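You operate a simulated robot arm through the tools that you are given. There is no shell and no other tool. Be economical: measure what you need, move in short steps, check, and stop when the job is done.

You are at the controls of a simulated two-armed robot. One attempt, no reset.

JOB
Hold the plate saddle still and scrub the ink off its plate.
Fine: wet the scrub pad at the wash dish; pad back where it lay; the saddle then goes on the shelf over the bench. Set down upright: scrub pad. What is to be rubbed or washed off counts as gone when no trace of it is left.

Only the result counts: the job must be done as asked and must still hold three seconds after the hand-in. Knocking over, shifting, dropping, spilling or breaking anything else fails it.

ROBOT AND FRAMES
Two 7-joint arms with fingered hands on one trunk, on a base that drives. Base frame: it is fixed to the floor where the robot stands at the start and does not move with it; the origin is under the middle of the robot, x ahead of it, y to its left, z up. Units: m, rad, N and s.
The left shoulder is at the start at [0.02, 0.185, 1.332], the right one opposite. With the tool pointing down near the work surface each hand reaches from about 0.1 to 0.76 m from the robot's upright axis, wherever it stands, measured 20 degrees to its own side. Places, roughly: scrub pad (5x4x5 cm) [0.5, 0, 0.9]; wash dish [0.6, 0, 0.9]. Payload 4 kg a hand.
Tool frame (each hand has its own): the origin (TCP) lies between the finger pads and is the grasp point; the fingertips stand 0.026 m ahead of it; z points along the fingers, y is the line along which they close. Largest opening 0.132 m; the body of the gripper starts 0.073 m behind the TCP. The gripper is a hand of 3 fingers: y runs from the thumb to the fingers, the wrist lies at [0, 0, -0.224] in the tool frame, and closing takes about 1.5 s.
Orientation is that of the tool frame in the base frame, as a unit quaternion [x, y, z, w]. With the fingers straight down and closing along the base's y, the tool's x points along the base's -x, its y along +y and its z along -z.

CONTROLS
- The arms move only by the tool apply_moves. It takes "left_rows", "right_rows" or both (then of equal length, played together; a hand with none holds still); each is a list of rows, each an object (a shift or turn left out is 0, a gripper value left out holds the last) with "dp": the shift along the tool's x, y, z in m, a list of three; "rot": the turn, a rotation vector about the tool's x, y, z in rad, a list of three; "grip": the finger opening in m, from 0 to 0.132. In form: [{"dp": [tx, ty, tz], "rot": [ax, ay, az], "grip": grip}, ...]. A call has 1 to 12 rows; each row is the pose to reach, as a shift and turn from the pose commanded when the call began, along the tool's axes at that moment. Rows are played at 5 a second. More than 0.05 m and 0.15 rad between two rows, or a gripper value outside its range, and nothing of the call is played. Where a pose cannot be reached the arm comes as near as it can. A force on the tool above 40 N (or 10 N above the force at the start of the call, whichever is more), or a blocked arm, ends the call early, and 0.2 s more pass. The fingers move at their own pace (about 0.072 m/s each) and stop on an object; they squeeze with about 29 N. The grip force told is the motor's: it shows also when the fingers shut on nothing. Time passes only in rows, and 0.2 s behind the last, so rows that repeat a pose let the fingers close. It gives the time, the measured TCP pose, the force on the tool (base axes), the opening and the grip force at its end, in the units of the frame above (readings bear some noise), with the torque about the TCP (base axes, N m) and any sound that the robot's microphone picked up.
- Cameras (640 x 400 px; columns grow to the right, rows downward): "scene" is now at [0.099, 0.0256, 1.5864]; the picture's right is [0.29, -0.96, -0.01], its down [-0.33, -0.09, -0.94] and it looks along [0.90, 0.27, -0.35] (base axes); focal length 214 px, centre (320, 200). "left" rides on the left gripper at [-0.062, 0.003, -0.092] in its tool frame; the picture's right is [-0.05, -1.00, 0.00], its down [0.83, -0.04, -0.56] and it looks along [0.55, -0.03, 0.83] (tool axes); focal length 230 px, centre (320, 200). "right" rides on the right gripper at [0.062, 0.003, -0.092] in its tool frame; the picture's right is [-0.05, 1.00, 0.00], its down [-0.83, -0.04, -0.56] and it looks along [-0.56, -0.03, 0.83] (tool axes); focal length 230 px, centre (320, 200). There is no depth. A picture from a camera that has moved, and an enlarged one, comes with that camera's place and axes in the base frame and with its lens.
- get_image(camera): a new picture of that camera. The clock stands still meanwhile.
- slide_trunk(by): slides the trunk up (or, below 0, down) by that many m; the arms and the scene camera ride with it, the base frame stays. It gives what a move gives, with no picture.
- roll_base(legs): drives the robot by 1 to 6 legs, each [ahead, left, turn to the left] in m, m and rad, along the robot's own axes; the way and the turn of a leg run together, so that a leg with both is an arc; at most 1.5 m and 3.142 rad a leg. The arms and the cameras ride along, it lands a little off, and it stops where it bumps. It gives what a move gives.
- set_grasp(shape, hand): the hand has 3 fingers and takes this shape, open, in about a second: jaw (thumb against the fingers, like two jaws); tri (thumb and two fingers); tip (a fingertip pinch); poke (one finger out to press); point (the index stretched); flat (the hand flat); cup (the hand cupped); fist (a fist). The gripper value then closes the fingers along that shape, each until it touches; the sizes above hold for jaw. It gives what a move gives, with no picture.
- aim_head(pan, tilt): turns the head with the scene camera to pan (to the left, within 1.501 rad either way) and tilt (down, from -0.506 to 1.204), counted from straight ahead of the robot. It gives what a move gives.
- enlarge(camera, box): a new picture of the part [left, top, right, bottom] of that camera's present view, enlarged. The clock stands still meanwhile.
- finish_job(): hands the job in; it is judged then, once.

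Work in short steps. Places have to be worked out from the pictures, the camera data and where the tool is seen: move nearer, look again, correct. Check each grasp and each placing, and mend what went wrong. You have 120 turns and 92 pictures in all, those below and enlarged ones among them. Open the grippers and draw the arms clear of the work before you hand the job in, unless the task says otherwise; then end with one line.

The tools are called after "Call:" as name(argument=value, ...) on one line, values as JSON. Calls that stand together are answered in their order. apply_moves: Moves the arms, as the interface text tells. Its arguments: {"type":"object","properties":{"left_rows":{"type":"array"},"right_rows":{"type":"array"}},"required":[]} The other tools are called the same way: slide_trunk (by) slides the trunk up or down; set_grasp (shape, hand) gives the hand a shape; roll_base (legs) drives the base; aim_head (pan, tilt) turns the head that bears the scene camera; get_image (camera) takes a picture; enlarge (camera, box) takes an enlarged picture of a part of a camera's view; finish_job () hands the job in.

At the start:

```text
time_s: 0.0
left_tcp_pos: [0.4065, 0.2737, 1.5654]
left_orientation: [-0.001, 1.0, 0.0, 0.0]
left_force: [-0.1, -0.3, 0.6]
left_torque: [0.01, -0.02, -0.01]
left_width: 0.1318
left_finger_force: 0.0
left_shape: jaw
right_tcp_pos: [0.337, -0.0341, 1.5896]
right_orientation: [0.001, 1.0, 0.001, 0.0]
right_force: [0.7, -0.2, 0.0]
right_torque: [0.01, -0.01, -0.02]
right_width: 0.1316
right_finger_force: 0.1
right_shape: jaw
trunk travel left (down, up): [-0.358, 0.103]
robot x, y, heading: [0.0047, -0.0016, 0.002]
head pan, tilt: [0.29, 0.325]
```

scene: 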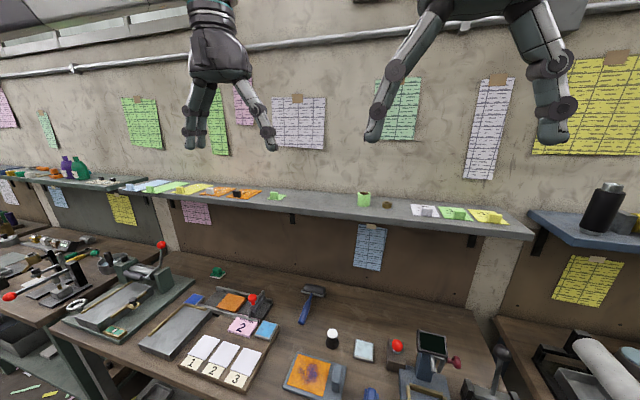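
right: 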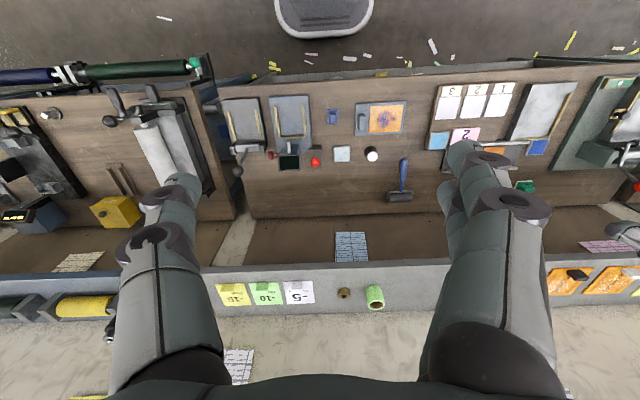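
left: 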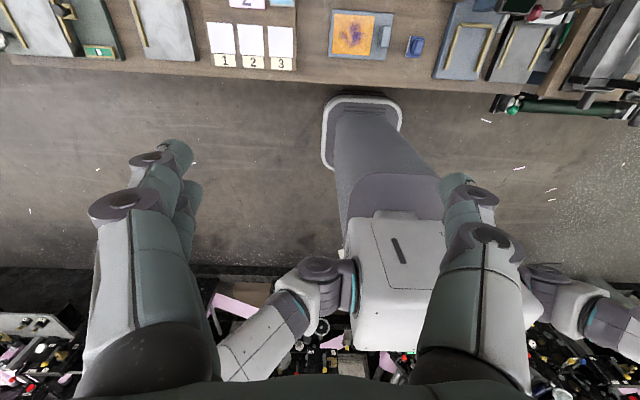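

The saddle with the orange inked plate seems to be near the bench's front, with a blue item (maybe the pad) beside it and a pale square dish behind. I aim the head down to look closely.

Call:
aim_head(pan=0.0, tilt=0.9)

Call:
get_image(camera="scene")

Call:
enlarge(camera="right", box=[260, 80, 460, 205])

```text
time_s: 1.0
left_tcp_pos: [0.4051, 0.272, 1.5665]
left_orientation: [0.0, 1.0, 0.0, 0.0]
left_force: [0.4, 0.6, 0.8]
left_torque: [-0.01, -0.02, -0.01]
left_width: 0.132
left_finger_force: 0.0
left_shape: jaw
right_tcp_pos: [0.3368, -0.0338, 1.5894]
right_orientation: [0.001, 1.0, 0.001, 0.0]
right_force: [0.9, 0.2, 0.6]
right_torque: [0.01, 0.04, 0.01]
right_width: 0.1319
right_finger_force: 0.1
right_shape: jaw
trunk travel left (down, up): [-0.358, 0.103]
robot x, y, heading: [-0.001, -0.003, -0.002]
head pan, tilt: [0.0, 0.901]
```

```text
88 pictures are left
camera scene: at [0.0837, -0.001, 1.5369], right [0.0, -1.0, 0.0], down [-0.8, 0.0, -0.6], along [0.6, 0.0, -0.8], focal length 214 px, centre (320, 200)
```

scene: 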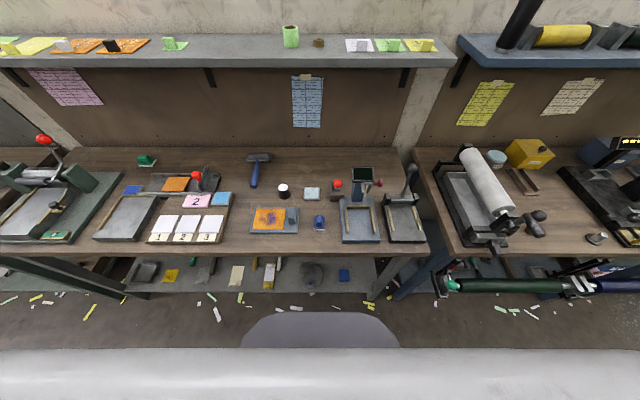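

```text
3.20 times, centred on (360, 142) of right
camera zoom: at [0.2752, -0.0299, 1.6818], right [0.05, 1.0, 0.0], down [0.83, -0.04, 0.56], along [0.56, -0.03, -0.83], focal length 736 px, centre (192, 384)
```

zoom: 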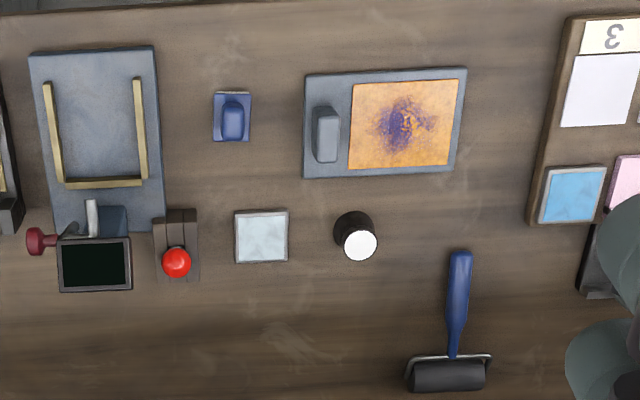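

Let me zoom in on the work zone and shelf from the scene camera.

Call:
enlarge(camera="scene", box=[230, 150, 390, 250])

Call:
enlarge(camera="scene", box=[150, 20, 470, 220])

```text
4.00 times, centred on (310, 200) of scene
camera zoom: at [0.0837, -0.001, 1.5369], right [0.0, -1.0, 0.0], down [-0.8, 0.0, -0.6], along [0.6, 0.0, -0.8], focal length 858 px, centre (360, 200)
```

zoom: 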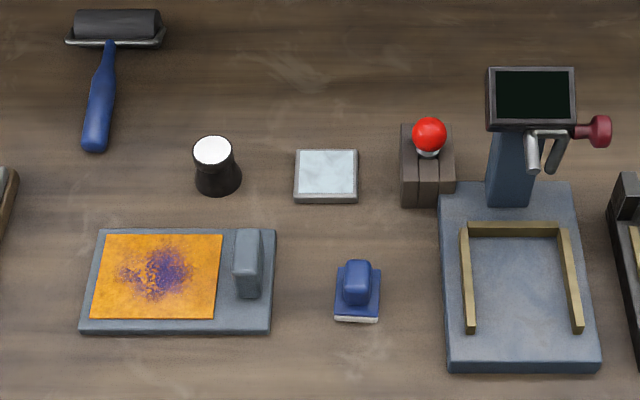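

```text
2.00 times, centred on (310, 120) of scene
camera zoom: at [0.0837, -0.001, 1.5369], right [0.0, -1.0, 0.0], down [-0.8, 0.0, -0.6], along [0.6, 0.0, -0.8], focal length 429 px, centre (340, 360)
```

zoom: 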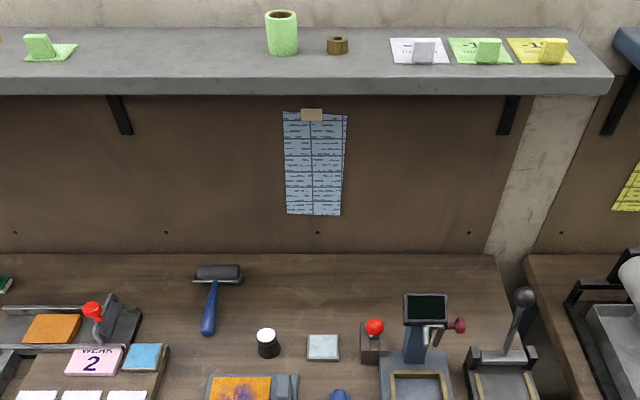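

The pad sits at about (0.51, 0.00), the dish at about (0.653, 0.034) and the saddle is centred near (0.525, 0.167), with its knob at about (0.53, 0.10). My plan is to scrub with the left hand and hold the knob with the right, both closing along x and leaning apart. First I bring the left hand over the pad while turning it, and move the right hand aside.

Call:
apply_moves(left_rows=[{"dp": [-0.009, -0.018, 0.035], "rot": [0, 0, -0.131]}, {"dp": [-0.018, -0.037, 0.07], "rot": [0, 0, -0.262]}, {"dp": [-0.026, -0.055, 0.104], "rot": [0, 0, -0.393]}, {"dp": [-0.035, -0.073, 0.138], "rot": [0, 0, -0.524]}, {"dp": [-0.044, -0.092, 0.173], "rot": [0, 0, -0.655]}, {"dp": [-0.053, -0.11, 0.208], "rot": [0, 0, -0.785]}, {"dp": [-0.061, -0.128, 0.242], "rot": [0, 0, -0.916]}, {"dp": [-0.07, -0.147, 0.277], "rot": [0, 0, -1.047]}, {"dp": [-0.079, -0.165, 0.311], "rot": [0, 0, -1.178]}, {"dp": [-0.088, -0.183, 0.346], "rot": [0, 0, -1.309]}, {"dp": [-0.096, -0.202, 0.38], "rot": [0, 0, -1.44]}, {"dp": [-0.105, -0.22, 0.415], "rot": [0, 0, -1.571]}], right_rows=[{"dp": [-0.009, -0.018, 0.02]}, {"dp": [-0.018, -0.037, 0.04]}, {"dp": [-0.028, -0.055, 0.06]}, {"dp": [-0.037, -0.073, 0.08]}, {"dp": [-0.046, -0.092, 0.1]}, {"dp": [-0.055, -0.11, 0.12]}, {"dp": [-0.064, -0.128, 0.14]}, {"dp": [-0.073, -0.147, 0.16]}, {"dp": [-0.082, -0.165, 0.18]}, {"dp": [-0.092, -0.183, 0.2]}, {"dp": [-0.1, -0.202, 0.22]}, {"dp": [-0.11, -0.22, 0.24]}])

Call:
get_image(camera="left")

Call:
get_image(camera="scene")

```text
time_s: 3.6
left_tcp_pos: [0.5108, 0.0517, 1.1495]
left_orientation: [0.708, -0.707, -0.001, 0.0]
left_force: [-0.4, -1.0, 0.9]
left_torque: [-0.02, 0.02, -0.02]
left_width: 0.132
left_finger_force: 0.1
left_shape: jaw
right_tcp_pos: [0.448, -0.2572, 1.3489]
right_orientation: [0.0, 1.0, 0.002, 0.0]
right_force: [-0.1, -0.2, -0.4]
right_torque: [0.02, 0.0, 0.03]
right_width: 0.132
right_finger_force: 0.1
right_shape: jaw
trunk travel left (down, up): [-0.358, 0.103]
robot x, y, heading: [-0.0004, 0.0005, 0.001]
head pan, tilt: [0.0, 0.901]
```

```text
84 pictures are left
camera left: at [0.5075, 0.1151, 1.2434], right [1.0, 0.06, 0.0], down [0.05, -0.83, 0.55], along [0.03, -0.55, -0.83], focal length 230 px, centre (320, 200)
```

left: 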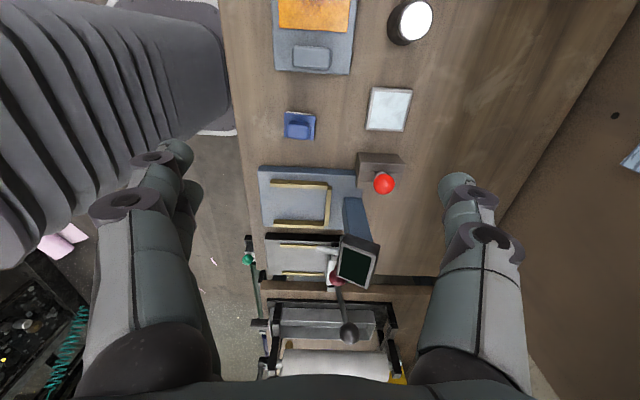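

```text
83 pictures are left
camera scene: at [0.0852, -0.0031, 1.5367], right [0.0, -1.0, 0.0], down [-0.8, 0.0, -0.6], along [0.6, 0.0, -0.8], focal length 214 px, centre (320, 200)
```

scene: 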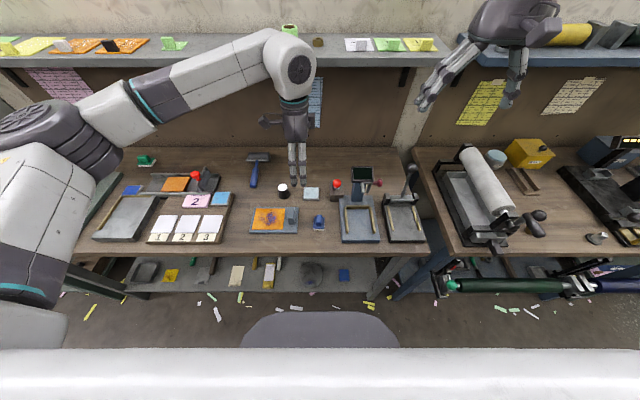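

The hand camera puts the pad nearer x≈0.48 and the dish near (0.62, 0.04), which I trust over the scene camera. I lower the left hand and lean it toward +y for a closer look.

Call:
apply_moves(left_rows=[{"dp": [0.012, 0.007, 0.038], "rot": [0, 0.1, 0]}, {"dp": [0.024, 0.015, 0.075], "rot": [0, 0.2, 0]}, {"dp": [0.036, 0.022, 0.112], "rot": [0, 0.3, 0]}, {"dp": [0.047, 0.029, 0.15], "rot": [0, 0.4, 0]}])

Call:
get_image(camera="left")

```text
time_s: 4.6
left_tcp_pos: [0.4819, 0.0068, 1.0027]
left_orientation: [0.694, -0.692, 0.142, 0.141]
left_force: [-0.6, 0.2, -0.6]
left_torque: [-0.01, 0.03, 0.02]
left_width: 0.1319
left_finger_force: 0.1
left_shape: jaw
right_tcp_pos: [0.4466, -0.2536, 1.3498]
right_orientation: [0.001, 1.0, 0.0, 0.0]
right_force: [0.0, -0.3, 0.1]
right_torque: [0.0, -0.02, 0.0]
right_width: 0.1316
right_finger_force: 0.1
right_shape: jaw
trunk travel left (down, up): [-0.358, 0.103]
robot x, y, heading: [0.0027, 0.0016, -0.001]
head pan, tilt: [0.0, 0.901]
```

```text
82 pictures are left
camera left: at [0.4774, 0.1009, 1.0643], right [1.0, 0.05, -0.02], down [0.04, -0.55, 0.84], along [0.03, -0.84, -0.55], focal length 230 px, centre (320, 200)
```

left: 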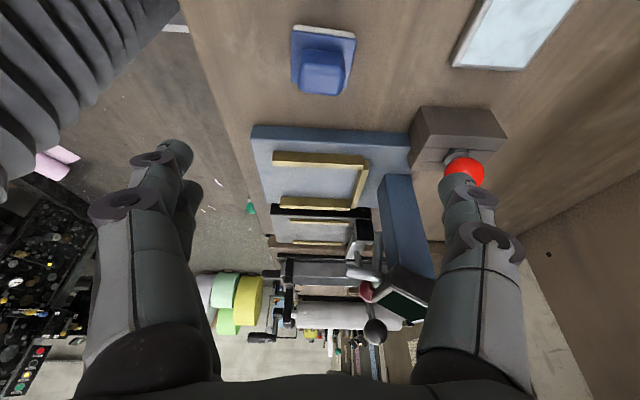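

The pad reads at x≈0.4805, y≈0.003 with a handle about 3.3 cm wide in x. I narrow the fingers, go most of the way down and check.

Call:
apply_moves(left_rows=[{"dp": [-0.012, 0.001, 0.028], "grip": 0.08}, {"dp": [-0.024, 0.001, 0.055], "grip": 0.08}, {"dp": [-0.029, 0.001, 0.066], "grip": 0.08}, {"dp": [-0.029, 0.001, 0.066], "grip": 0.08}])

Call:
get_image(camera="left")

Call:
enlarge(camera="scene", box=[240, 140, 400, 240])

```text
time_s: 5.6
left_tcp_pos: [0.4814, 0.007, 0.9301]
left_orientation: [0.694, -0.692, 0.141, 0.14]
left_force: [0.4, 0.4, 0.0]
left_torque: [0.03, 0.0, 0.0]
left_width: 0.0805
left_finger_force: 0.0
left_shape: jaw
right_tcp_pos: [0.446, -0.2543, 1.3492]
right_orientation: [0.0, 1.0, 0.001, 0.0]
right_force: [-0.6, -1.2, 0.7]
right_torque: [0.01, 0.01, -0.01]
right_width: 0.1319
right_finger_force: 0.0
right_shape: jaw
trunk travel left (down, up): [-0.358, 0.103]
robot x, y, heading: [-0.0027, -0.0005, 0.001]
head pan, tilt: [0.0, 0.901]
```

```text
81 pictures are left
camera left: at [0.4778, 0.1018, 0.9921], right [1.0, 0.05, -0.02], down [0.04, -0.55, 0.84], along [0.03, -0.83, -0.55], focal length 230 px, centre (320, 200)
```

left: 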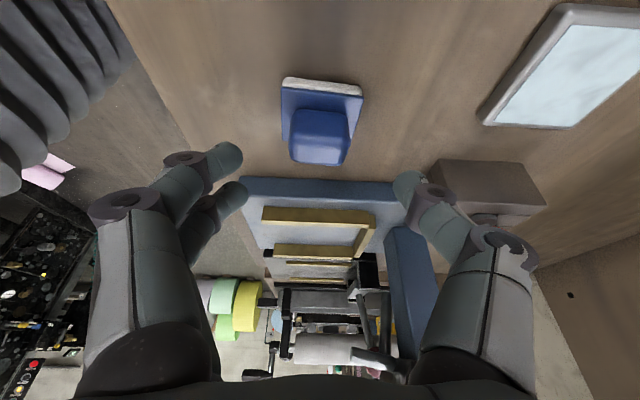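

```text
4.00 times, centred on (320, 190) of scene
camera zoom: at [0.0836, -0.001, 1.5369], right [0.0, -1.0, 0.0], down [-0.8, 0.0, -0.6], along [0.6, 0.0, -0.8], focal length 858 px, centre (320, 240)
```

zoom: 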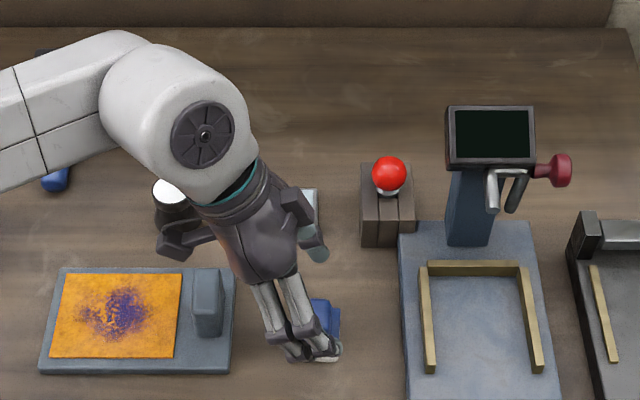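

Fingers straddle the handle centrally. I go down 3 cm and close.

Call:
apply_moves(left_rows=[{"dp": [-0.0055, 0.001, 0.014], "grip": 0.08}, {"dp": [-0.011, 0.001, 0.028], "grip": 0.08}, {"dp": [-0.011, 0.001, 0.028], "grip": 0.0}, {"dp": [-0.011, 0.001, 0.028], "grip": 0.0}, {"dp": [-0.011, 0.001, 0.028], "grip": 0.0}, {"dp": [-0.011, 0.001, 0.028], "grip": 0.0}, {"dp": [-0.011, 0.001, 0.028], "grip": 0.0}, {"dp": [-0.011, 0.001, 0.028], "grip": 0.0}])

Call:
get_image(camera="left")

```text
time_s: 7.4
left_tcp_pos: [0.4799, 0.0068, 0.8992]
left_orientation: [0.694, -0.692, 0.141, 0.141]
left_force: [-0.7, 0.4, 2.7]
left_torque: [0.07, 0.02, 0.01]
left_width: 0.0285
left_finger_force: 28.6
left_shape: jaw
right_tcp_pos: [0.4463, -0.2539, 1.3494]
right_orientation: [0.001, 1.0, 0.0, 0.001]
right_force: [-0.6, 1.0, -0.6]
right_torque: [0.01, 0.02, 0.01]
right_width: 0.132
right_finger_force: 0.0
right_shape: jaw
trunk travel left (down, up): [-0.358, 0.103]
robot x, y, heading: [0.0016, -0.0022, 0.002]
head pan, tilt: [0.0, 0.901]
```

```text
79 pictures are left
camera left: at [0.476, 0.1009, 0.9623], right [1.0, 0.05, -0.02], down [0.04, -0.55, 0.84], along [0.03, -0.83, -0.55], focal length 230 px, centre (320, 200)
```

left: 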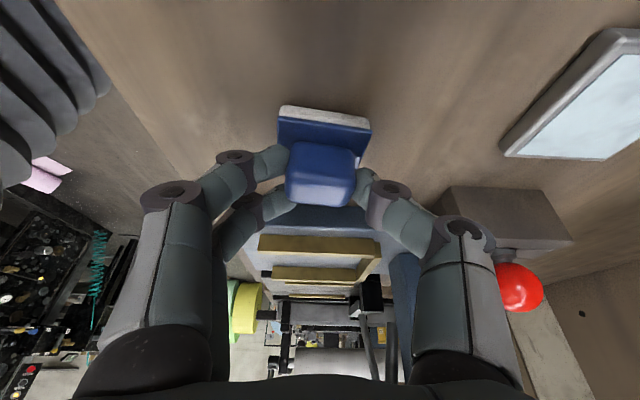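

Gripped (0.0285 m). I lift 6 cm and check that the pad stays level.

Call:
apply_moves(left_rows=[{"dp": [0.0078, 0, -0.0184]}, {"dp": [0.0156, 0, -0.0368]}, {"dp": [0.0233, 0, -0.0553]}])

Call:
get_image(camera="left")

Call:
enlarge(camera="scene", box=[240, 140, 400, 240])

```text
time_s: 8.2
left_tcp_pos: [0.4822, 0.0055, 0.9615]
left_orientation: [0.693, -0.693, 0.14, 0.141]
left_force: [0.0, -0.2, 0.0]
left_torque: [-0.01, 0.02, -0.02]
left_width: 0.0275
left_finger_force: 29.0
left_shape: jaw
right_tcp_pos: [0.4452, -0.2545, 1.3489]
right_orientation: [0.001, 1.0, 0.001, 0.0]
right_force: [-1.0, 0.1, -0.6]
right_torque: [0.0, 0.02, -0.06]
right_width: 0.1321
right_finger_force: 0.0
right_shape: jaw
trunk travel left (down, up): [-0.358, 0.103]
robot x, y, heading: [-0.0011, 0.0009, 0.002]
head pan, tilt: [0.0, 0.901]
```

```text
78 pictures are left
camera left: at [0.4778, 0.1011, 1.0228], right [1.0, 0.05, -0.02], down [0.04, -0.55, 0.84], along [0.03, -0.83, -0.55], focal length 230 px, centre (320, 200)
```

left: 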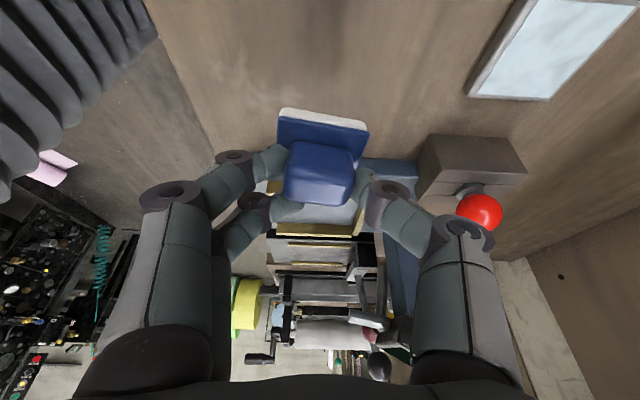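

```text
4.00 times, centred on (320, 190) of scene
camera zoom: at [0.0838, -0.0012, 1.5369], right [0.0, -1.0, 0.0], down [-0.8, 0.0, -0.6], along [0.6, 0.0, -0.8], focal length 858 px, centre (320, 240)
```

zoom: 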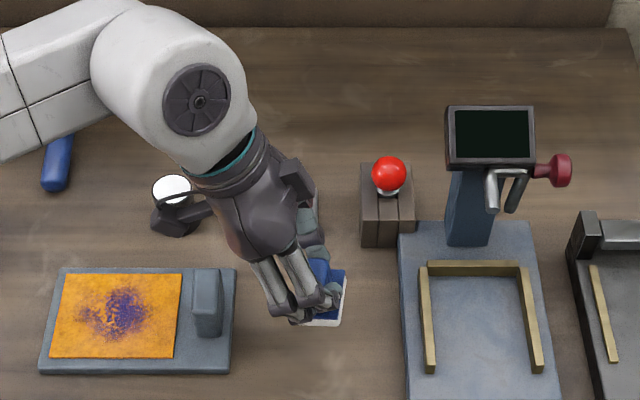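

The pad is held level. The dish computes to x 0.588–0.655, y 0.005–0.070, centred at (0.622, 0.038). I hover the pad over it.

Call:
apply_moves(left_rows=[{"dp": [-0.0095, -0.035, -0.002]}, {"dp": [-0.019, -0.07, -0.0045]}, {"dp": [-0.0285, -0.105, -0.007]}, {"dp": [-0.038, -0.139, -0.009]}, {"dp": [-0.038, -0.139, -0.009]}])

Call:
get_image(camera="left")

Call:
enlarge(camera="scene", box=[240, 140, 400, 240])

```text
time_s: 9.4
left_tcp_pos: [0.6182, 0.0442, 0.9509]
left_orientation: [-0.693, 0.693, -0.141, -0.14]
left_force: [-0.3, 0.1, -0.7]
left_torque: [0.01, -0.01, -0.02]
left_width: 0.0272
left_finger_force: 29.1
left_shape: jaw
right_tcp_pos: [0.4461, -0.255, 1.35]
right_orientation: [0.001, 1.0, 0.001, 0.001]
right_force: [-0.3, 0.7, 0.2]
right_torque: [0.01, 0.0, -0.03]
right_width: 0.1319
right_finger_force: 0.0
right_shape: jaw
trunk travel left (down, up): [-0.358, 0.103]
robot x, y, heading: [-0.001, 0.0039, 0.001]
head pan, tilt: [0.0, 0.901]
```

```text
76 pictures are left
camera left: at [0.6155, 0.1387, 1.013], right [1.0, 0.05, -0.02], down [0.04, -0.55, 0.84], along [0.03, -0.83, -0.55], focal length 230 px, centre (320, 200)
```

left: 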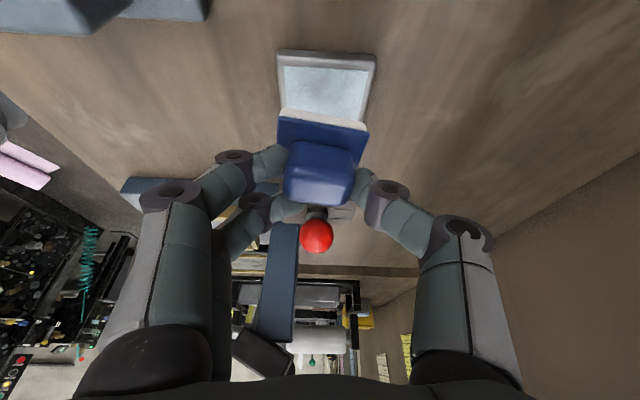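

```text
4.00 times, centred on (320, 190) of scene
camera zoom: at [0.0833, -0.001, 1.5369], right [0.0, -1.0, 0.0], down [-0.8, 0.0, -0.6], along [0.6, 0.0, -0.8], focal length 858 px, centre (320, 240)
```

zoom: 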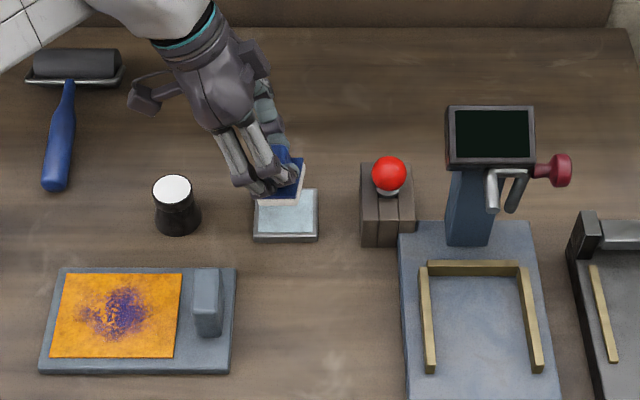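

The pad is yawed about -0.12 rad against the dish and is otherwise nearly centred. I correct the yaw and shift slightly, then lower to just above the dish.

Call:
apply_moves(left_rows=[{"dp": [-0.003, -0.001, 0.0], "rot": [0.047, 0, -0.11]}, {"dp": [-0.009, -0.001, 0.012], "rot": [0.047, 0, -0.11]}, {"dp": [-0.014, -0.001, 0.025], "rot": [0.047, 0, -0.11]}, {"dp": [-0.014, -0.001, 0.025], "rot": [0.047, 0, -0.11]}])

Call:
get_image(camera="left")

Call:
enlarge(camera="scene", box=[280, 165, 344, 205])

```text
time_s: 10.4
left_tcp_pos: [0.62, 0.0479, 0.921]
left_orientation: [0.734, -0.649, 0.149, 0.132]
left_force: [0.1, -0.4, -0.5]
left_torque: [0.0, 0.02, -0.03]
left_width: 0.0268
left_finger_force: 29.1
left_shape: jaw
right_tcp_pos: [0.446, -0.2552, 1.3493]
right_orientation: [0.001, 1.0, 0.001, -0.001]
right_force: [-1.0, 0.4, -0.6]
right_torque: [-0.03, 0.0, 0.0]
right_width: 0.132
right_finger_force: 0.0
right_shape: jaw
trunk travel left (down, up): [-0.358, 0.103]
robot x, y, heading: [0.0016, 0.0011, 0.001]
head pan, tilt: [0.0, 0.901]
```

```text
74 pictures are left
camera left: at [0.6062, 0.1414, 0.9835], right [0.99, 0.17, -0.02], down [0.11, -0.54, 0.84], along [0.13, -0.83, -0.55], focal length 230 px, centre (320, 200)
```

left: 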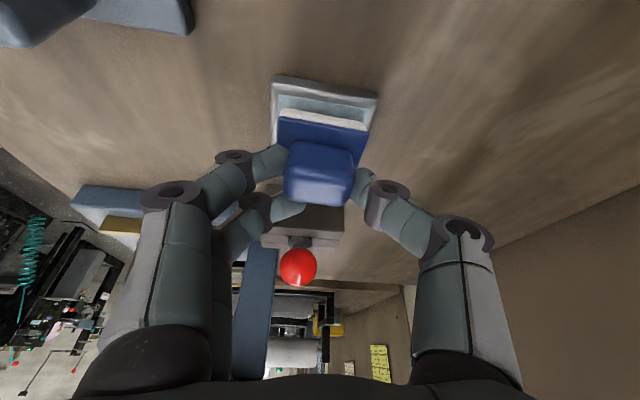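

```text
10.00 times, centred on (312, 185) of scene
camera zoom: at [0.0837, -0.001, 1.5369], right [0.0, -1.0, 0.0], down [-0.8, 0.0, -0.6], along [0.6, 0.0, -0.8], focal length 2145 px, centre (400, 350)
```

zoom: 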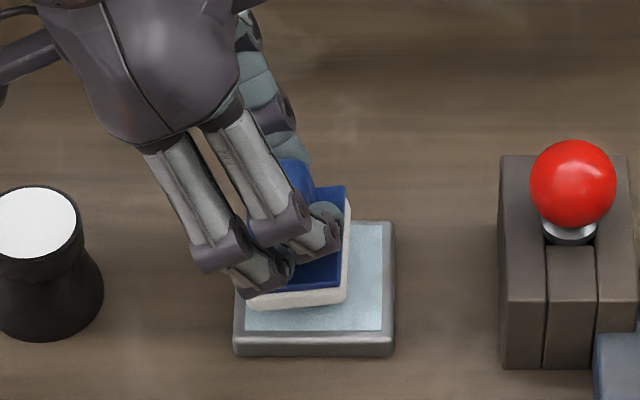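

Yaw is aligned now, and the pad is about 4 mm too far toward +y. I shift it and lower it into the dish in small steps, watching the force.

Call:
apply_moves(left_rows=[{"dp": [0.0037, 0.0015, 0.0016], "rot": [0, 0, 0]}, {"dp": [0.0018, 0.0015, 0.0062]}, {"dp": [-0.0002, 0.0015, 0.0108]}, {"dp": [-0.001, 0.0015, 0.0127]}, {"dp": [-0.001, 0.0015, 0.0127]}])

Call:
enlarge(camera="scene", box=[280, 165, 344, 205])

```text
time_s: 11.6
left_tcp_pos: [0.62, 0.0422, 0.9137]
left_orientation: [0.733, -0.65, 0.151, 0.132]
left_force: [1.1, -3.4, 14.9]
left_torque: [-0.03, 0.09, 0.07]
left_width: 0.0276
left_finger_force: 28.6
left_shape: jaw
right_tcp_pos: [0.4458, -0.2549, 1.3503]
right_orientation: [0.0, 1.0, 0.001, 0.0]
right_force: [0.0, -0.8, -0.1]
right_torque: [-0.03, -0.01, 0.01]
right_width: 0.1319
right_finger_force: 0.1
right_shape: jaw
trunk travel left (down, up): [-0.358, 0.103]
robot x, y, heading: [-0.0021, -0.0042, -0.002]
head pan, tilt: [0.0, 0.901]
```

```text
10.00 times, centred on (312, 185) of scene
camera zoom: at [0.0823, -0.0018, 1.5371], right [0.0, -1.0, 0.0], down [-0.8, 0.0, -0.6], along [0.6, 0.0, -0.8], focal length 2145 px, centre (400, 350)
```

zoom: 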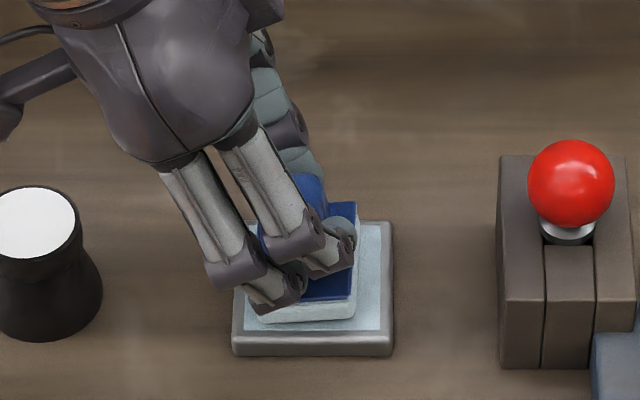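

Contact at 15 N and the pad edge has turned wet-looking. I lift straight up and move the left hand over to hover at the plate.

Call:
apply_moves(left_rows=[{"dp": [0.008, 0.0, -0.019]}, {"dp": [0.02, 0.0, -0.048]}, {"dp": [0.0335, 0.0, -0.0792]}, {"dp": [-0.002, 0.02, -0.0942]}, {"dp": [-0.038, 0.0395, -0.1092]}, {"dp": [-0.074, 0.059, -0.1242]}, {"dp": [-0.11, 0.078, -0.139]}, {"dp": [-0.144, 0.0976, -0.154]}])

Call:
apply_moves(right_rows=[{"dp": [-0.004, 0.023, 0.017], "rot": [0, 0, -0.131]}, {"dp": [-0.007, 0.046, 0.033], "rot": [0, 0, -0.262]}, {"dp": [-0.011, 0.069, 0.05], "rot": [0, 0, -0.393]}, {"dp": [-0.015, 0.092, 0.067], "rot": [0, 0, -0.524]}, {"dp": [-0.018, 0.115, 0.083], "rot": [0, 0, -0.655]}, {"dp": [-0.022, 0.138, 0.1], "rot": [0, 0, -0.785]}, {"dp": [-0.026, 0.16, 0.117], "rot": [0, 0, -0.916]}, {"dp": [-0.029, 0.183, 0.133], "rot": [0, 0, -1.047]}, {"dp": [-0.033, 0.206, 0.15], "rot": [0, 0, -1.178]}, {"dp": [-0.037, 0.229, 0.167], "rot": [0, 0, -1.309]}, {"dp": [-0.04, 0.252, 0.183], "rot": [0, 0, -1.44]}, {"dp": [-0.044, 0.275, 0.2], "rot": [0, 0, -1.571]}])

Call:
get_image(camera="right")

Call:
get_image(camera="scene")

```text
time_s: 13.4
left_tcp_pos: [0.4983, 0.223, 0.9976]
left_orientation: [0.734, -0.65, 0.15, 0.132]
left_force: [0.2, 0.3, -0.4]
left_torque: [-0.01, -0.01, 0.04]
left_width: 0.0268
left_finger_force: 29.3
left_shape: jaw
right_tcp_pos: [0.446, -0.2529, 1.3506]
right_orientation: [0.0, 1.0, 0.0, 0.001]
right_force: [-1.2, 0.5, 0.5]
right_torque: [-0.01, -0.01, -0.01]
right_width: 0.1317
right_finger_force: 0.0
right_shape: jaw
trunk travel left (down, up): [-0.358, 0.103]
robot x, y, heading: [0.0005, -0.0, 0.001]
head pan, tilt: [0.0, 0.901]
```

```text
time_s: 16.0
left_tcp_pos: [0.5007, 0.2247, 0.9961]
left_orientation: [0.734, -0.65, 0.149, 0.132]
left_force: [-1.0, 0.5, -0.3]
left_torque: [0.03, 0.01, -0.02]
left_width: 0.0269
left_finger_force: 29.2
left_shape: jaw
right_tcp_pos: [0.4915, 0.021, 1.1484]
right_orientation: [-0.707, 0.708, 0.0, -0.001]
right_force: [-0.7, -0.4, 0.7]
right_torque: [-0.03, 0.03, 0.01]
right_width: 0.1319
right_finger_force: 0.1
right_shape: jaw
trunk travel left (down, up): [-0.358, 0.103]
robot x, y, heading: [0.0016, 0.0035, -0.003]
head pan, tilt: [0.0, 0.901]
```

```text
71 pictures are left
camera right: at [0.4889, -0.0398, 1.2408], right [-1.0, 0.05, 0.0], down [0.04, 0.83, 0.56], along [0.03, 0.55, -0.83], focal length 230 px, centre (320, 200)
```

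right: 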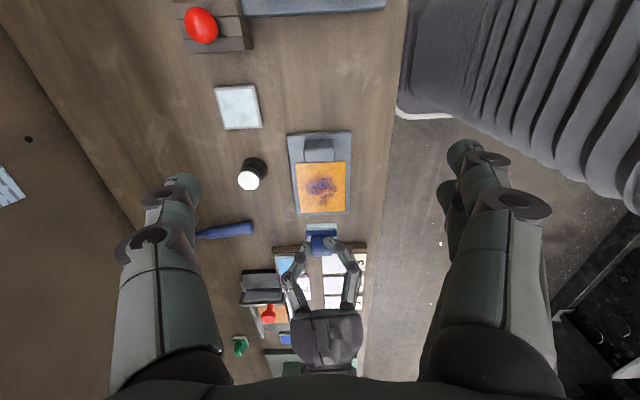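

```text
70 pictures are left
camera scene: at [0.0844, 0.0002, 1.5368], right [0.0, -1.0, 0.0], down [-0.8, 0.0, -0.6], along [0.6, 0.0, -0.8], focal length 214 px, centre (320, 200)
```

scene: 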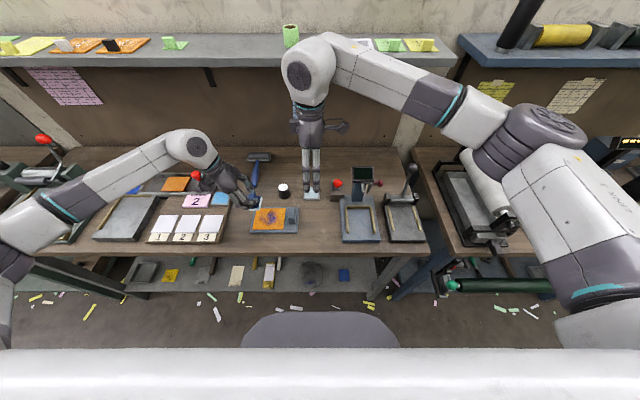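

The right arm is in a good posture. The right camera gives the knob at about (0.497, 0.099), the saddle at x 0.443–0.552, y 0.079–0.248, and ink around (0.50, 0.176). I lean the right hand toward -y and come down over the knob.

Call:
apply_moves(right_rows=[{"dp": [-0.017, -0.0015, 0.037], "rot": [0, -0.1, 0], "grip": 0.09}, {"dp": [-0.035, -0.003, 0.074], "rot": [0, -0.2, 0], "grip": 0.09}, {"dp": [-0.052, -0.004, 0.111], "rot": [0, -0.3, 0], "grip": 0.09}, {"dp": [-0.069, -0.0055, 0.148], "rot": [0, -0.4, 0], "grip": 0.09}, {"dp": [-0.069, -0.0055, 0.148], "rot": [0, -0.4, 0], "grip": 0.09}])

Call:
get_image(camera="right")

Call:
enlarge(camera="scene", box=[230, 150, 390, 250])

```text
time_s: 17.2
left_tcp_pos: [0.5002, 0.2239, 0.9971]
left_orientation: [0.734, -0.649, 0.149, 0.132]
left_force: [0.1, -0.3, -0.4]
left_torque: [0.04, 0.01, -0.01]
left_width: 0.0271
left_finger_force: 28.6
left_shape: jaw
right_tcp_pos: [0.4981, 0.0913, 0.9996]
right_orientation: [0.693, -0.692, -0.141, -0.142]
right_force: [-0.4, 0.1, -0.3]
right_torque: [0.01, 0.02, 0.04]
right_width: 0.0903
right_finger_force: 0.1
right_shape: jaw
trunk travel left (down, up): [-0.358, 0.103]
robot x, y, heading: [0.0038, -0.0001, 0.003]
head pan, tilt: [0.0, 0.901]
```

```text
69 pictures are left
camera right: at [0.4945, -0.0009, 1.0611], right [-1.0, 0.05, 0.02], down [0.04, 0.55, 0.84], along [0.03, 0.84, -0.55], focal length 230 px, centre (320, 200)
```

right: 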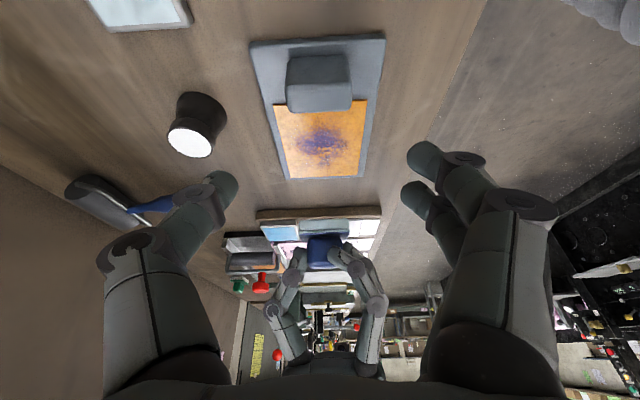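

```text
4.00 times, centred on (310, 200) of scene
camera zoom: at [0.0835, -0.0008, 1.5369], right [0.0, -1.0, 0.0], down [-0.8, 0.0, -0.6], along [0.6, 0.0, -0.8], focal length 858 px, centre (360, 200)
```

zoom: 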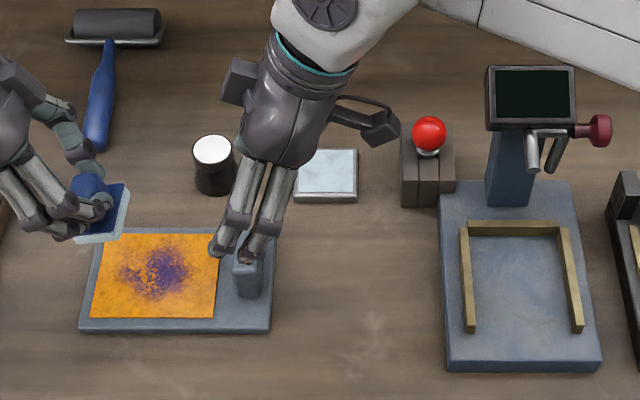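

The knob is about 4.7 cm long in x, centred at (0.496, 0.098), with its top near z≈0.905. I descend with the right hand to z≈0.90 and close gently round it.

Call:
apply_moves(right_rows=[{"dp": [0.0125, 0.001, 0.031], "grip": 0.09}, {"dp": [0.025, 0.001, 0.062], "grip": 0.09}, {"dp": [0.031, 0.001, 0.077], "grip": 0.09}, {"dp": [0.0371, 0.001, 0.0924], "grip": 0.09}, {"dp": [0.0371, 0.001, 0.0924], "grip": 0.09}])

Call:
get_image(camera="right")

Call:
enlarge(camera="scene", box=[250, 175, 330, 225])

```text
time_s: 18.4
left_tcp_pos: [0.4995, 0.2244, 0.9948]
left_orientation: [0.733, -0.65, 0.149, 0.132]
left_force: [-0.4, 0.9, -0.6]
left_torque: [-0.01, 0.0, 0.01]
left_width: 0.0267
left_finger_force: 29.0
left_shape: jaw
right_tcp_pos: [0.4974, 0.0921, 0.9003]
right_orientation: [-0.692, 0.693, 0.141, 0.142]
right_force: [-0.3, 0.7, 0.5]
right_torque: [0.01, -0.02, -0.02]
right_width: 0.0905
right_finger_force: 0.0
right_shape: jaw
trunk travel left (down, up): [-0.358, 0.103]
robot x, y, heading: [-0.0019, 0.0006, 0.003]
head pan, tilt: [0.0, 0.901]
```

```text
67 pictures are left
camera right: at [0.4936, 0.0005, 0.9619], right [-1.0, 0.05, 0.02], down [0.04, 0.55, 0.84], along [0.03, 0.84, -0.55], focal length 230 px, centre (320, 200)
```

right: 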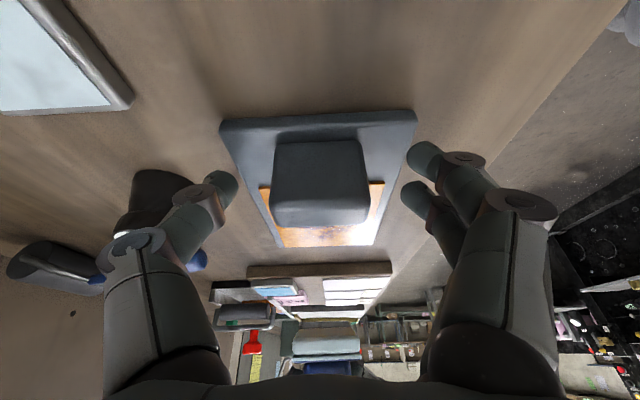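

```text
8.00 times, centred on (290, 200) of scene
camera zoom: at [0.0837, -0.001, 1.5369], right [0.0, -1.0, 0.0], down [-0.8, 0.0, -0.6], along [0.6, 0.0, -0.8], focal length 1716 px, centre (560, 200)
```

zoom: 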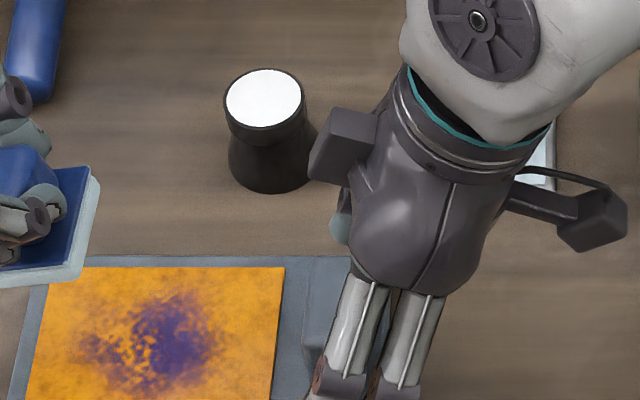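

The knob is centred between the fingers. Closing the right hand.

Call:
apply_moves(right_rows=[{"grip": 0.06}, {"grip": 0.04}, {"grip": 0.03}, {"grip": 0.0}, {"grip": 0.0}, {"grip": 0.0}])

Call:
get_image(camera="right")

Call:
get_image(camera="left")

```text
time_s: 19.8
left_tcp_pos: [0.5003, 0.2241, 0.9972]
left_orientation: [0.733, -0.65, 0.149, 0.132]
left_force: [0.4, -0.2, -0.6]
left_torque: [0.0, 0.0, 0.01]
left_width: 0.0269
left_finger_force: 28.9
left_shape: jaw
right_tcp_pos: [0.4982, 0.0928, 0.9004]
right_orientation: [-0.693, 0.693, 0.141, 0.141]
right_force: [-0.1, 0.2, 0.0]
right_torque: [-0.01, 0.0, -0.03]
right_width: 0.0436
right_finger_force: 28.1
right_shape: jaw
trunk travel left (down, up): [-0.358, 0.103]
robot x, y, heading: [0.0005, 0.0014, 0.003]
head pan, tilt: [0.0, 0.901]
```

```text
65 pictures are left
camera right: at [0.4937, 0.0005, 0.962], right [-1.0, 0.05, 0.02], down [0.04, 0.55, 0.84], along [0.03, 0.84, -0.55], focal length 230 px, centre (320, 200)
```

right: 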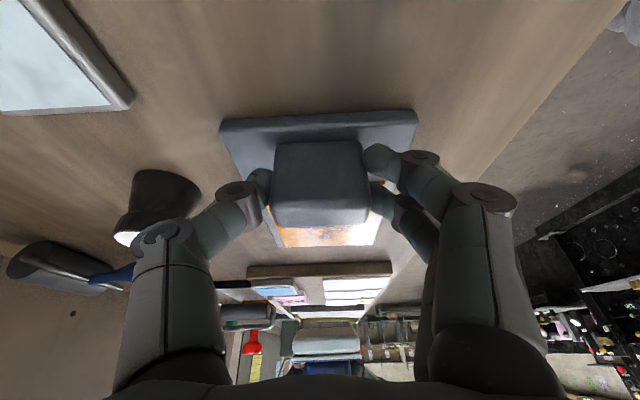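

```text
64 pictures are left
camera left: at [0.4861, 0.3172, 1.059], right [0.99, 0.17, -0.02], down [0.11, -0.54, 0.84], along [0.13, -0.83, -0.55], focal length 230 px, centre (320, 200)
```

left: 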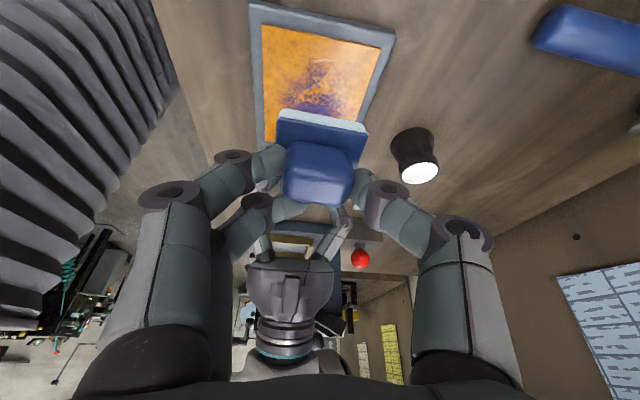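

The knob is held at 0.0436 m and the saddle hasn't moved. I lower the wet pad onto the plate around (0.50, 0.19).

Call:
apply_moves(left_rows=[{"dp": [-0.001, 0.003, 0.038]}, {"dp": [-0.0026, 0.0053, 0.077]}, {"dp": [-0.0038, 0.0053, 0.0798]}, {"dp": [-0.0038, 0.0053, 0.0798]}])

Call:
enlarge(camera="scene", box=[230, 175, 310, 225])

```text
time_s: 20.8
left_tcp_pos: [0.4983, 0.1953, 0.922]
left_orientation: [0.733, -0.65, 0.149, 0.132]
left_force: [0.4, -0.3, -1.2]
left_torque: [-0.02, 0.0, -0.05]
left_width: 0.0268
left_finger_force: 28.9
left_shape: jaw
right_tcp_pos: [0.4978, 0.0925, 0.9008]
right_orientation: [-0.692, 0.693, 0.141, 0.141]
right_force: [-0.3, 0.7, 0.7]
right_torque: [-0.02, 0.01, -0.01]
right_width: 0.0437
right_finger_force: 29.2
right_shape: jaw
trunk travel left (down, up): [-0.358, 0.103]
robot x, y, heading: [-0.0019, -0.0015, -0.001]
head pan, tilt: [0.0, 0.901]
```

```text
8.00 times, centred on (270, 200) of scene
camera zoom: at [0.084, -0.001, 1.5369], right [0.0, -1.0, 0.0], down [-0.8, 0.0, -0.6], along [0.6, 0.0, -0.8], focal length 1716 px, centre (720, 200)
```

zoom: 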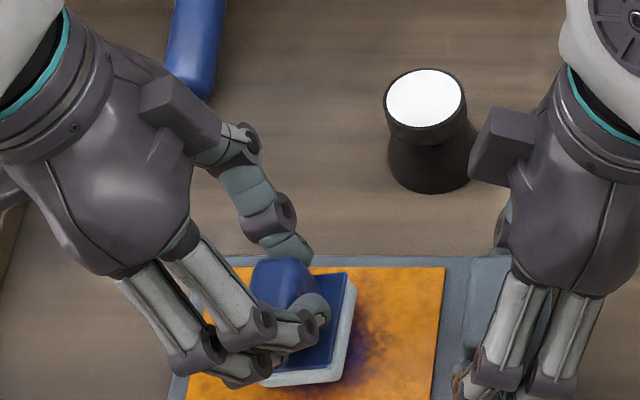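

Clearances are fine, so I press down a few millimetres to find contact.

Call:
apply_moves(left_rows=[{"dp": [-0.0012, 0, 0.0028]}, {"dp": [-0.0023, 0, 0.0055]}, {"dp": [-0.0023, 0, 0.0055]}])

```text
time_s: 21.6
left_tcp_pos: [0.4978, 0.195, 0.9171]
left_orientation: [0.733, -0.65, 0.15, 0.131]
left_force: [0.7, -1.0, 5.5]
left_torque: [0.02, 0.1, 0.03]
left_width: 0.0266
left_finger_force: 29.5
left_shape: jaw
right_tcp_pos: [0.4967, 0.0915, 0.9016]
right_orientation: [-0.693, 0.693, 0.141, 0.142]
right_force: [-1.5, 1.0, -1.0]
right_torque: [0.02, 0.01, -0.02]
right_width: 0.0438
right_finger_force: 29.0
right_shape: jaw
trunk travel left (down, up): [-0.358, 0.103]
robot x, y, heading: [0.0, 0.0002, 0.002]
head pan, tilt: [0.0, 0.901]
```

Contact at about 5 N, so the plate top is near z≈0.868. I press 2 mm deeper and run the first strokes over the middle and the knob side.

Call:
apply_moves(left_rows=[{"dp": [-0.0008, 0, 0.0018]}, {"dp": [0.0048, -0.0174, 0.0042]}, {"dp": [0.0026, 0.002, 0.0033]}, {"dp": [0.0005, 0.0213, 0.0023]}, {"dp": [0.0026, 0.002, 0.0033]}, {"dp": [0.0048, -0.0174, 0.0042]}, {"dp": [0.0278, -0.0144, 0.0139]}, {"dp": [0.0255, 0.005, 0.0129]}, {"dp": [0.0234, 0.0243, 0.012]}, {"dp": [0.0255, 0.005, 0.0129]}, {"dp": [0.0026, 0.002, 0.0033]}, {"dp": [-0.0008, 0, 0.0018]}])

Call:
enlarge(camera="scene", box=[230, 175, 310, 225])

```text
time_s: 24.2
left_tcp_pos: [0.4971, 0.1931, 0.9159]
left_orientation: [0.733, -0.65, 0.15, 0.132]
left_force: [-1.4, -7.1, 17.8]
left_torque: [-0.13, 0.22, 0.1]
left_width: 0.0284
left_finger_force: 29.0
left_shape: jaw
right_tcp_pos: [0.4971, 0.0926, 0.9019]
right_orientation: [-0.693, 0.693, 0.141, 0.142]
right_force: [1.6, 6.4, -5.7]
right_torque: [0.05, 0.04, -0.07]
right_width: 0.0433
right_finger_force: 29.1
right_shape: jaw
trunk travel left (down, up): [-0.358, 0.103]
robot x, y, heading: [-0.0016, -0.0009, -0.001]
head pan, tilt: [0.0, 0.901]
```

```text
8.00 times, centred on (270, 200) of scene
camera zoom: at [0.0827, -0.002, 1.537], right [0.0, -1.0, 0.0], down [-0.8, 0.0, -0.6], along [0.6, 0.0, -0.8], focal length 1716 px, centre (720, 200)
```

zoom: 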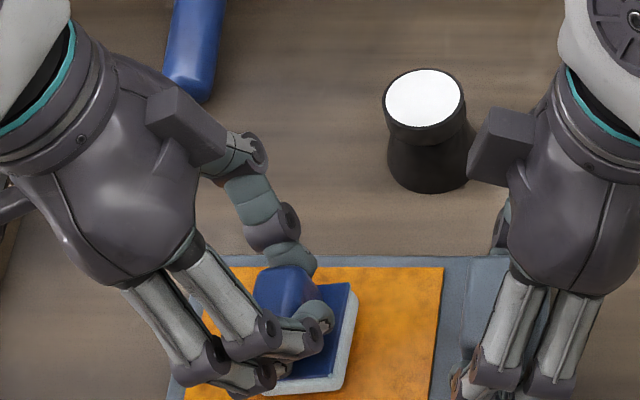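

The knob side is coming clean and the force is about 18 N. Next I scrub the far (+y) lanes.

Call:
apply_moves(left_rows=[{"dp": [0.0056, -0.0174, 0.0024]}, {"dp": [-0.0172, -0.0204, -0.0073]}, {"dp": [-0.0194, -0.001, -0.0082]}, {"dp": [-0.0216, 0.0183, -0.0091]}, {"dp": [0.0013, 0.0213, 0.0005]}, {"dp": [-0.0216, 0.0183, -0.0091]}, {"dp": [-0.0194, -0.001, -0.0082]}, {"dp": [-0.0172, -0.0204, -0.0073]}, {"dp": [0.0056, -0.0174, 0.0024]}, {"dp": [0.0034, 0.002, 0.0015]}, {"dp": [0.0013, 0.0213, 0.0005]}, {"dp": [0, 0, 0]}])

Call:
apply_moves(left_rows=[{"dp": [0.0156, 0, -0.0368]}, {"dp": [-0.02, 0, -0.0568]}, {"dp": [-0.065, 0, -0.0748]}])

Call:
enlarge(camera="scene", box=[230, 175, 310, 225])

Call:
get_image(camera="left")

```text
time_s: 26.8
left_tcp_pos: [0.4969, 0.1954, 0.9149]
left_orientation: [0.734, -0.65, 0.148, 0.133]
left_force: [-4.6, -1.1, 11.3]
left_torque: [0.15, 0.27, 0.06]
left_width: 0.0276
left_finger_force: 28.7
left_shape: jaw
right_tcp_pos: [0.4968, 0.0918, 0.9006]
right_orientation: [-0.692, 0.694, 0.14, 0.142]
right_force: [1.0, 0.8, -2.9]
right_torque: [-0.02, -0.01, 0.02]
right_width: 0.0432
right_finger_force: 29.4
right_shape: jaw
trunk travel left (down, up): [-0.358, 0.103]
robot x, y, heading: [0.0004, 0.0028, 0.005]
head pan, tilt: [0.0, 0.901]
```

```text
time_s: 27.6
left_tcp_pos: [0.4884, 0.2848, 0.9562]
left_orientation: [0.733, -0.65, 0.149, 0.133]
left_force: [-0.3, -0.2, 0.0]
left_torque: [0.04, 0.04, -0.02]
left_width: 0.0268
left_finger_force: 28.3
left_shape: jaw
right_tcp_pos: [0.4963, 0.0933, 0.9011]
right_orientation: [-0.693, 0.693, 0.139, 0.142]
right_force: [-0.8, 0.1, -0.2]
right_torque: [0.02, 0.02, 0.0]
right_width: 0.0433
right_finger_force: 29.3
right_shape: jaw
trunk travel left (down, up): [-0.358, 0.103]
robot x, y, heading: [0.0007, 0.003, 0.001]
head pan, tilt: [0.0, 0.901]
```

```text
8.00 times, centred on (270, 200) of scene
camera zoom: at [0.0829, 0.0008, 1.5369], right [0.0, -1.0, 0.0], down [-0.8, 0.0, -0.6], along [0.6, 0.0, -0.8], focal length 1716 px, centre (720, 200)
```

zoom: 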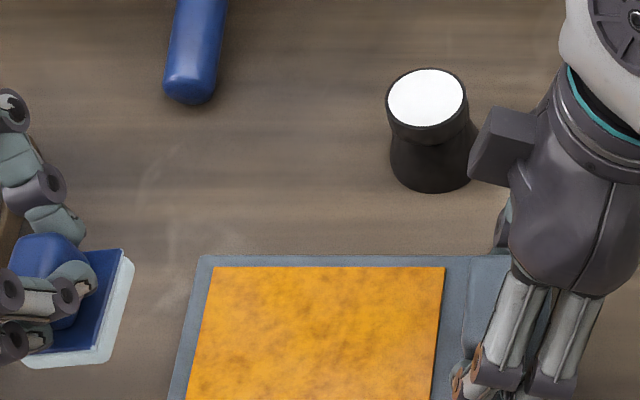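

```text
60 pictures are left
camera left: at [0.4732, 0.3787, 1.0189], right [0.99, 0.17, -0.02], down [0.11, -0.54, 0.84], along [0.13, -0.83, -0.55], focal length 230 px, centre (320, 200)
```

left: 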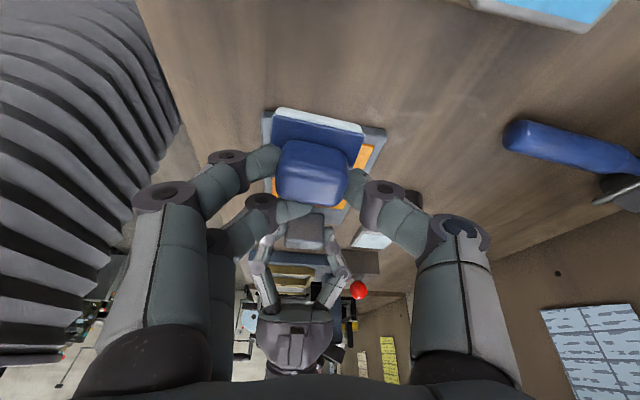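

Most of the plate looks clean. I zoom on the near half to make sure no trace is left.

Call:
enlarge(camera="scene", box=[245, 200, 309, 240])

```text
10.00 times, centred on (277, 220) of scene
camera zoom: at [0.0829, 0.0008, 1.5369], right [0.0, -1.0, 0.0], down [-0.8, 0.0, -0.6], along [0.6, 0.0, -0.8], focal length 2145 px, centre (750, 0)
```

zoom: 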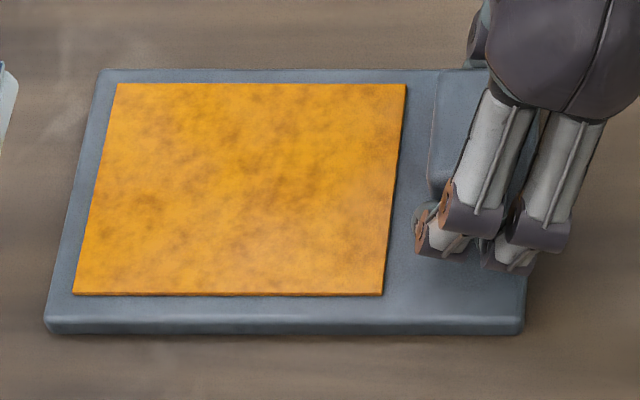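

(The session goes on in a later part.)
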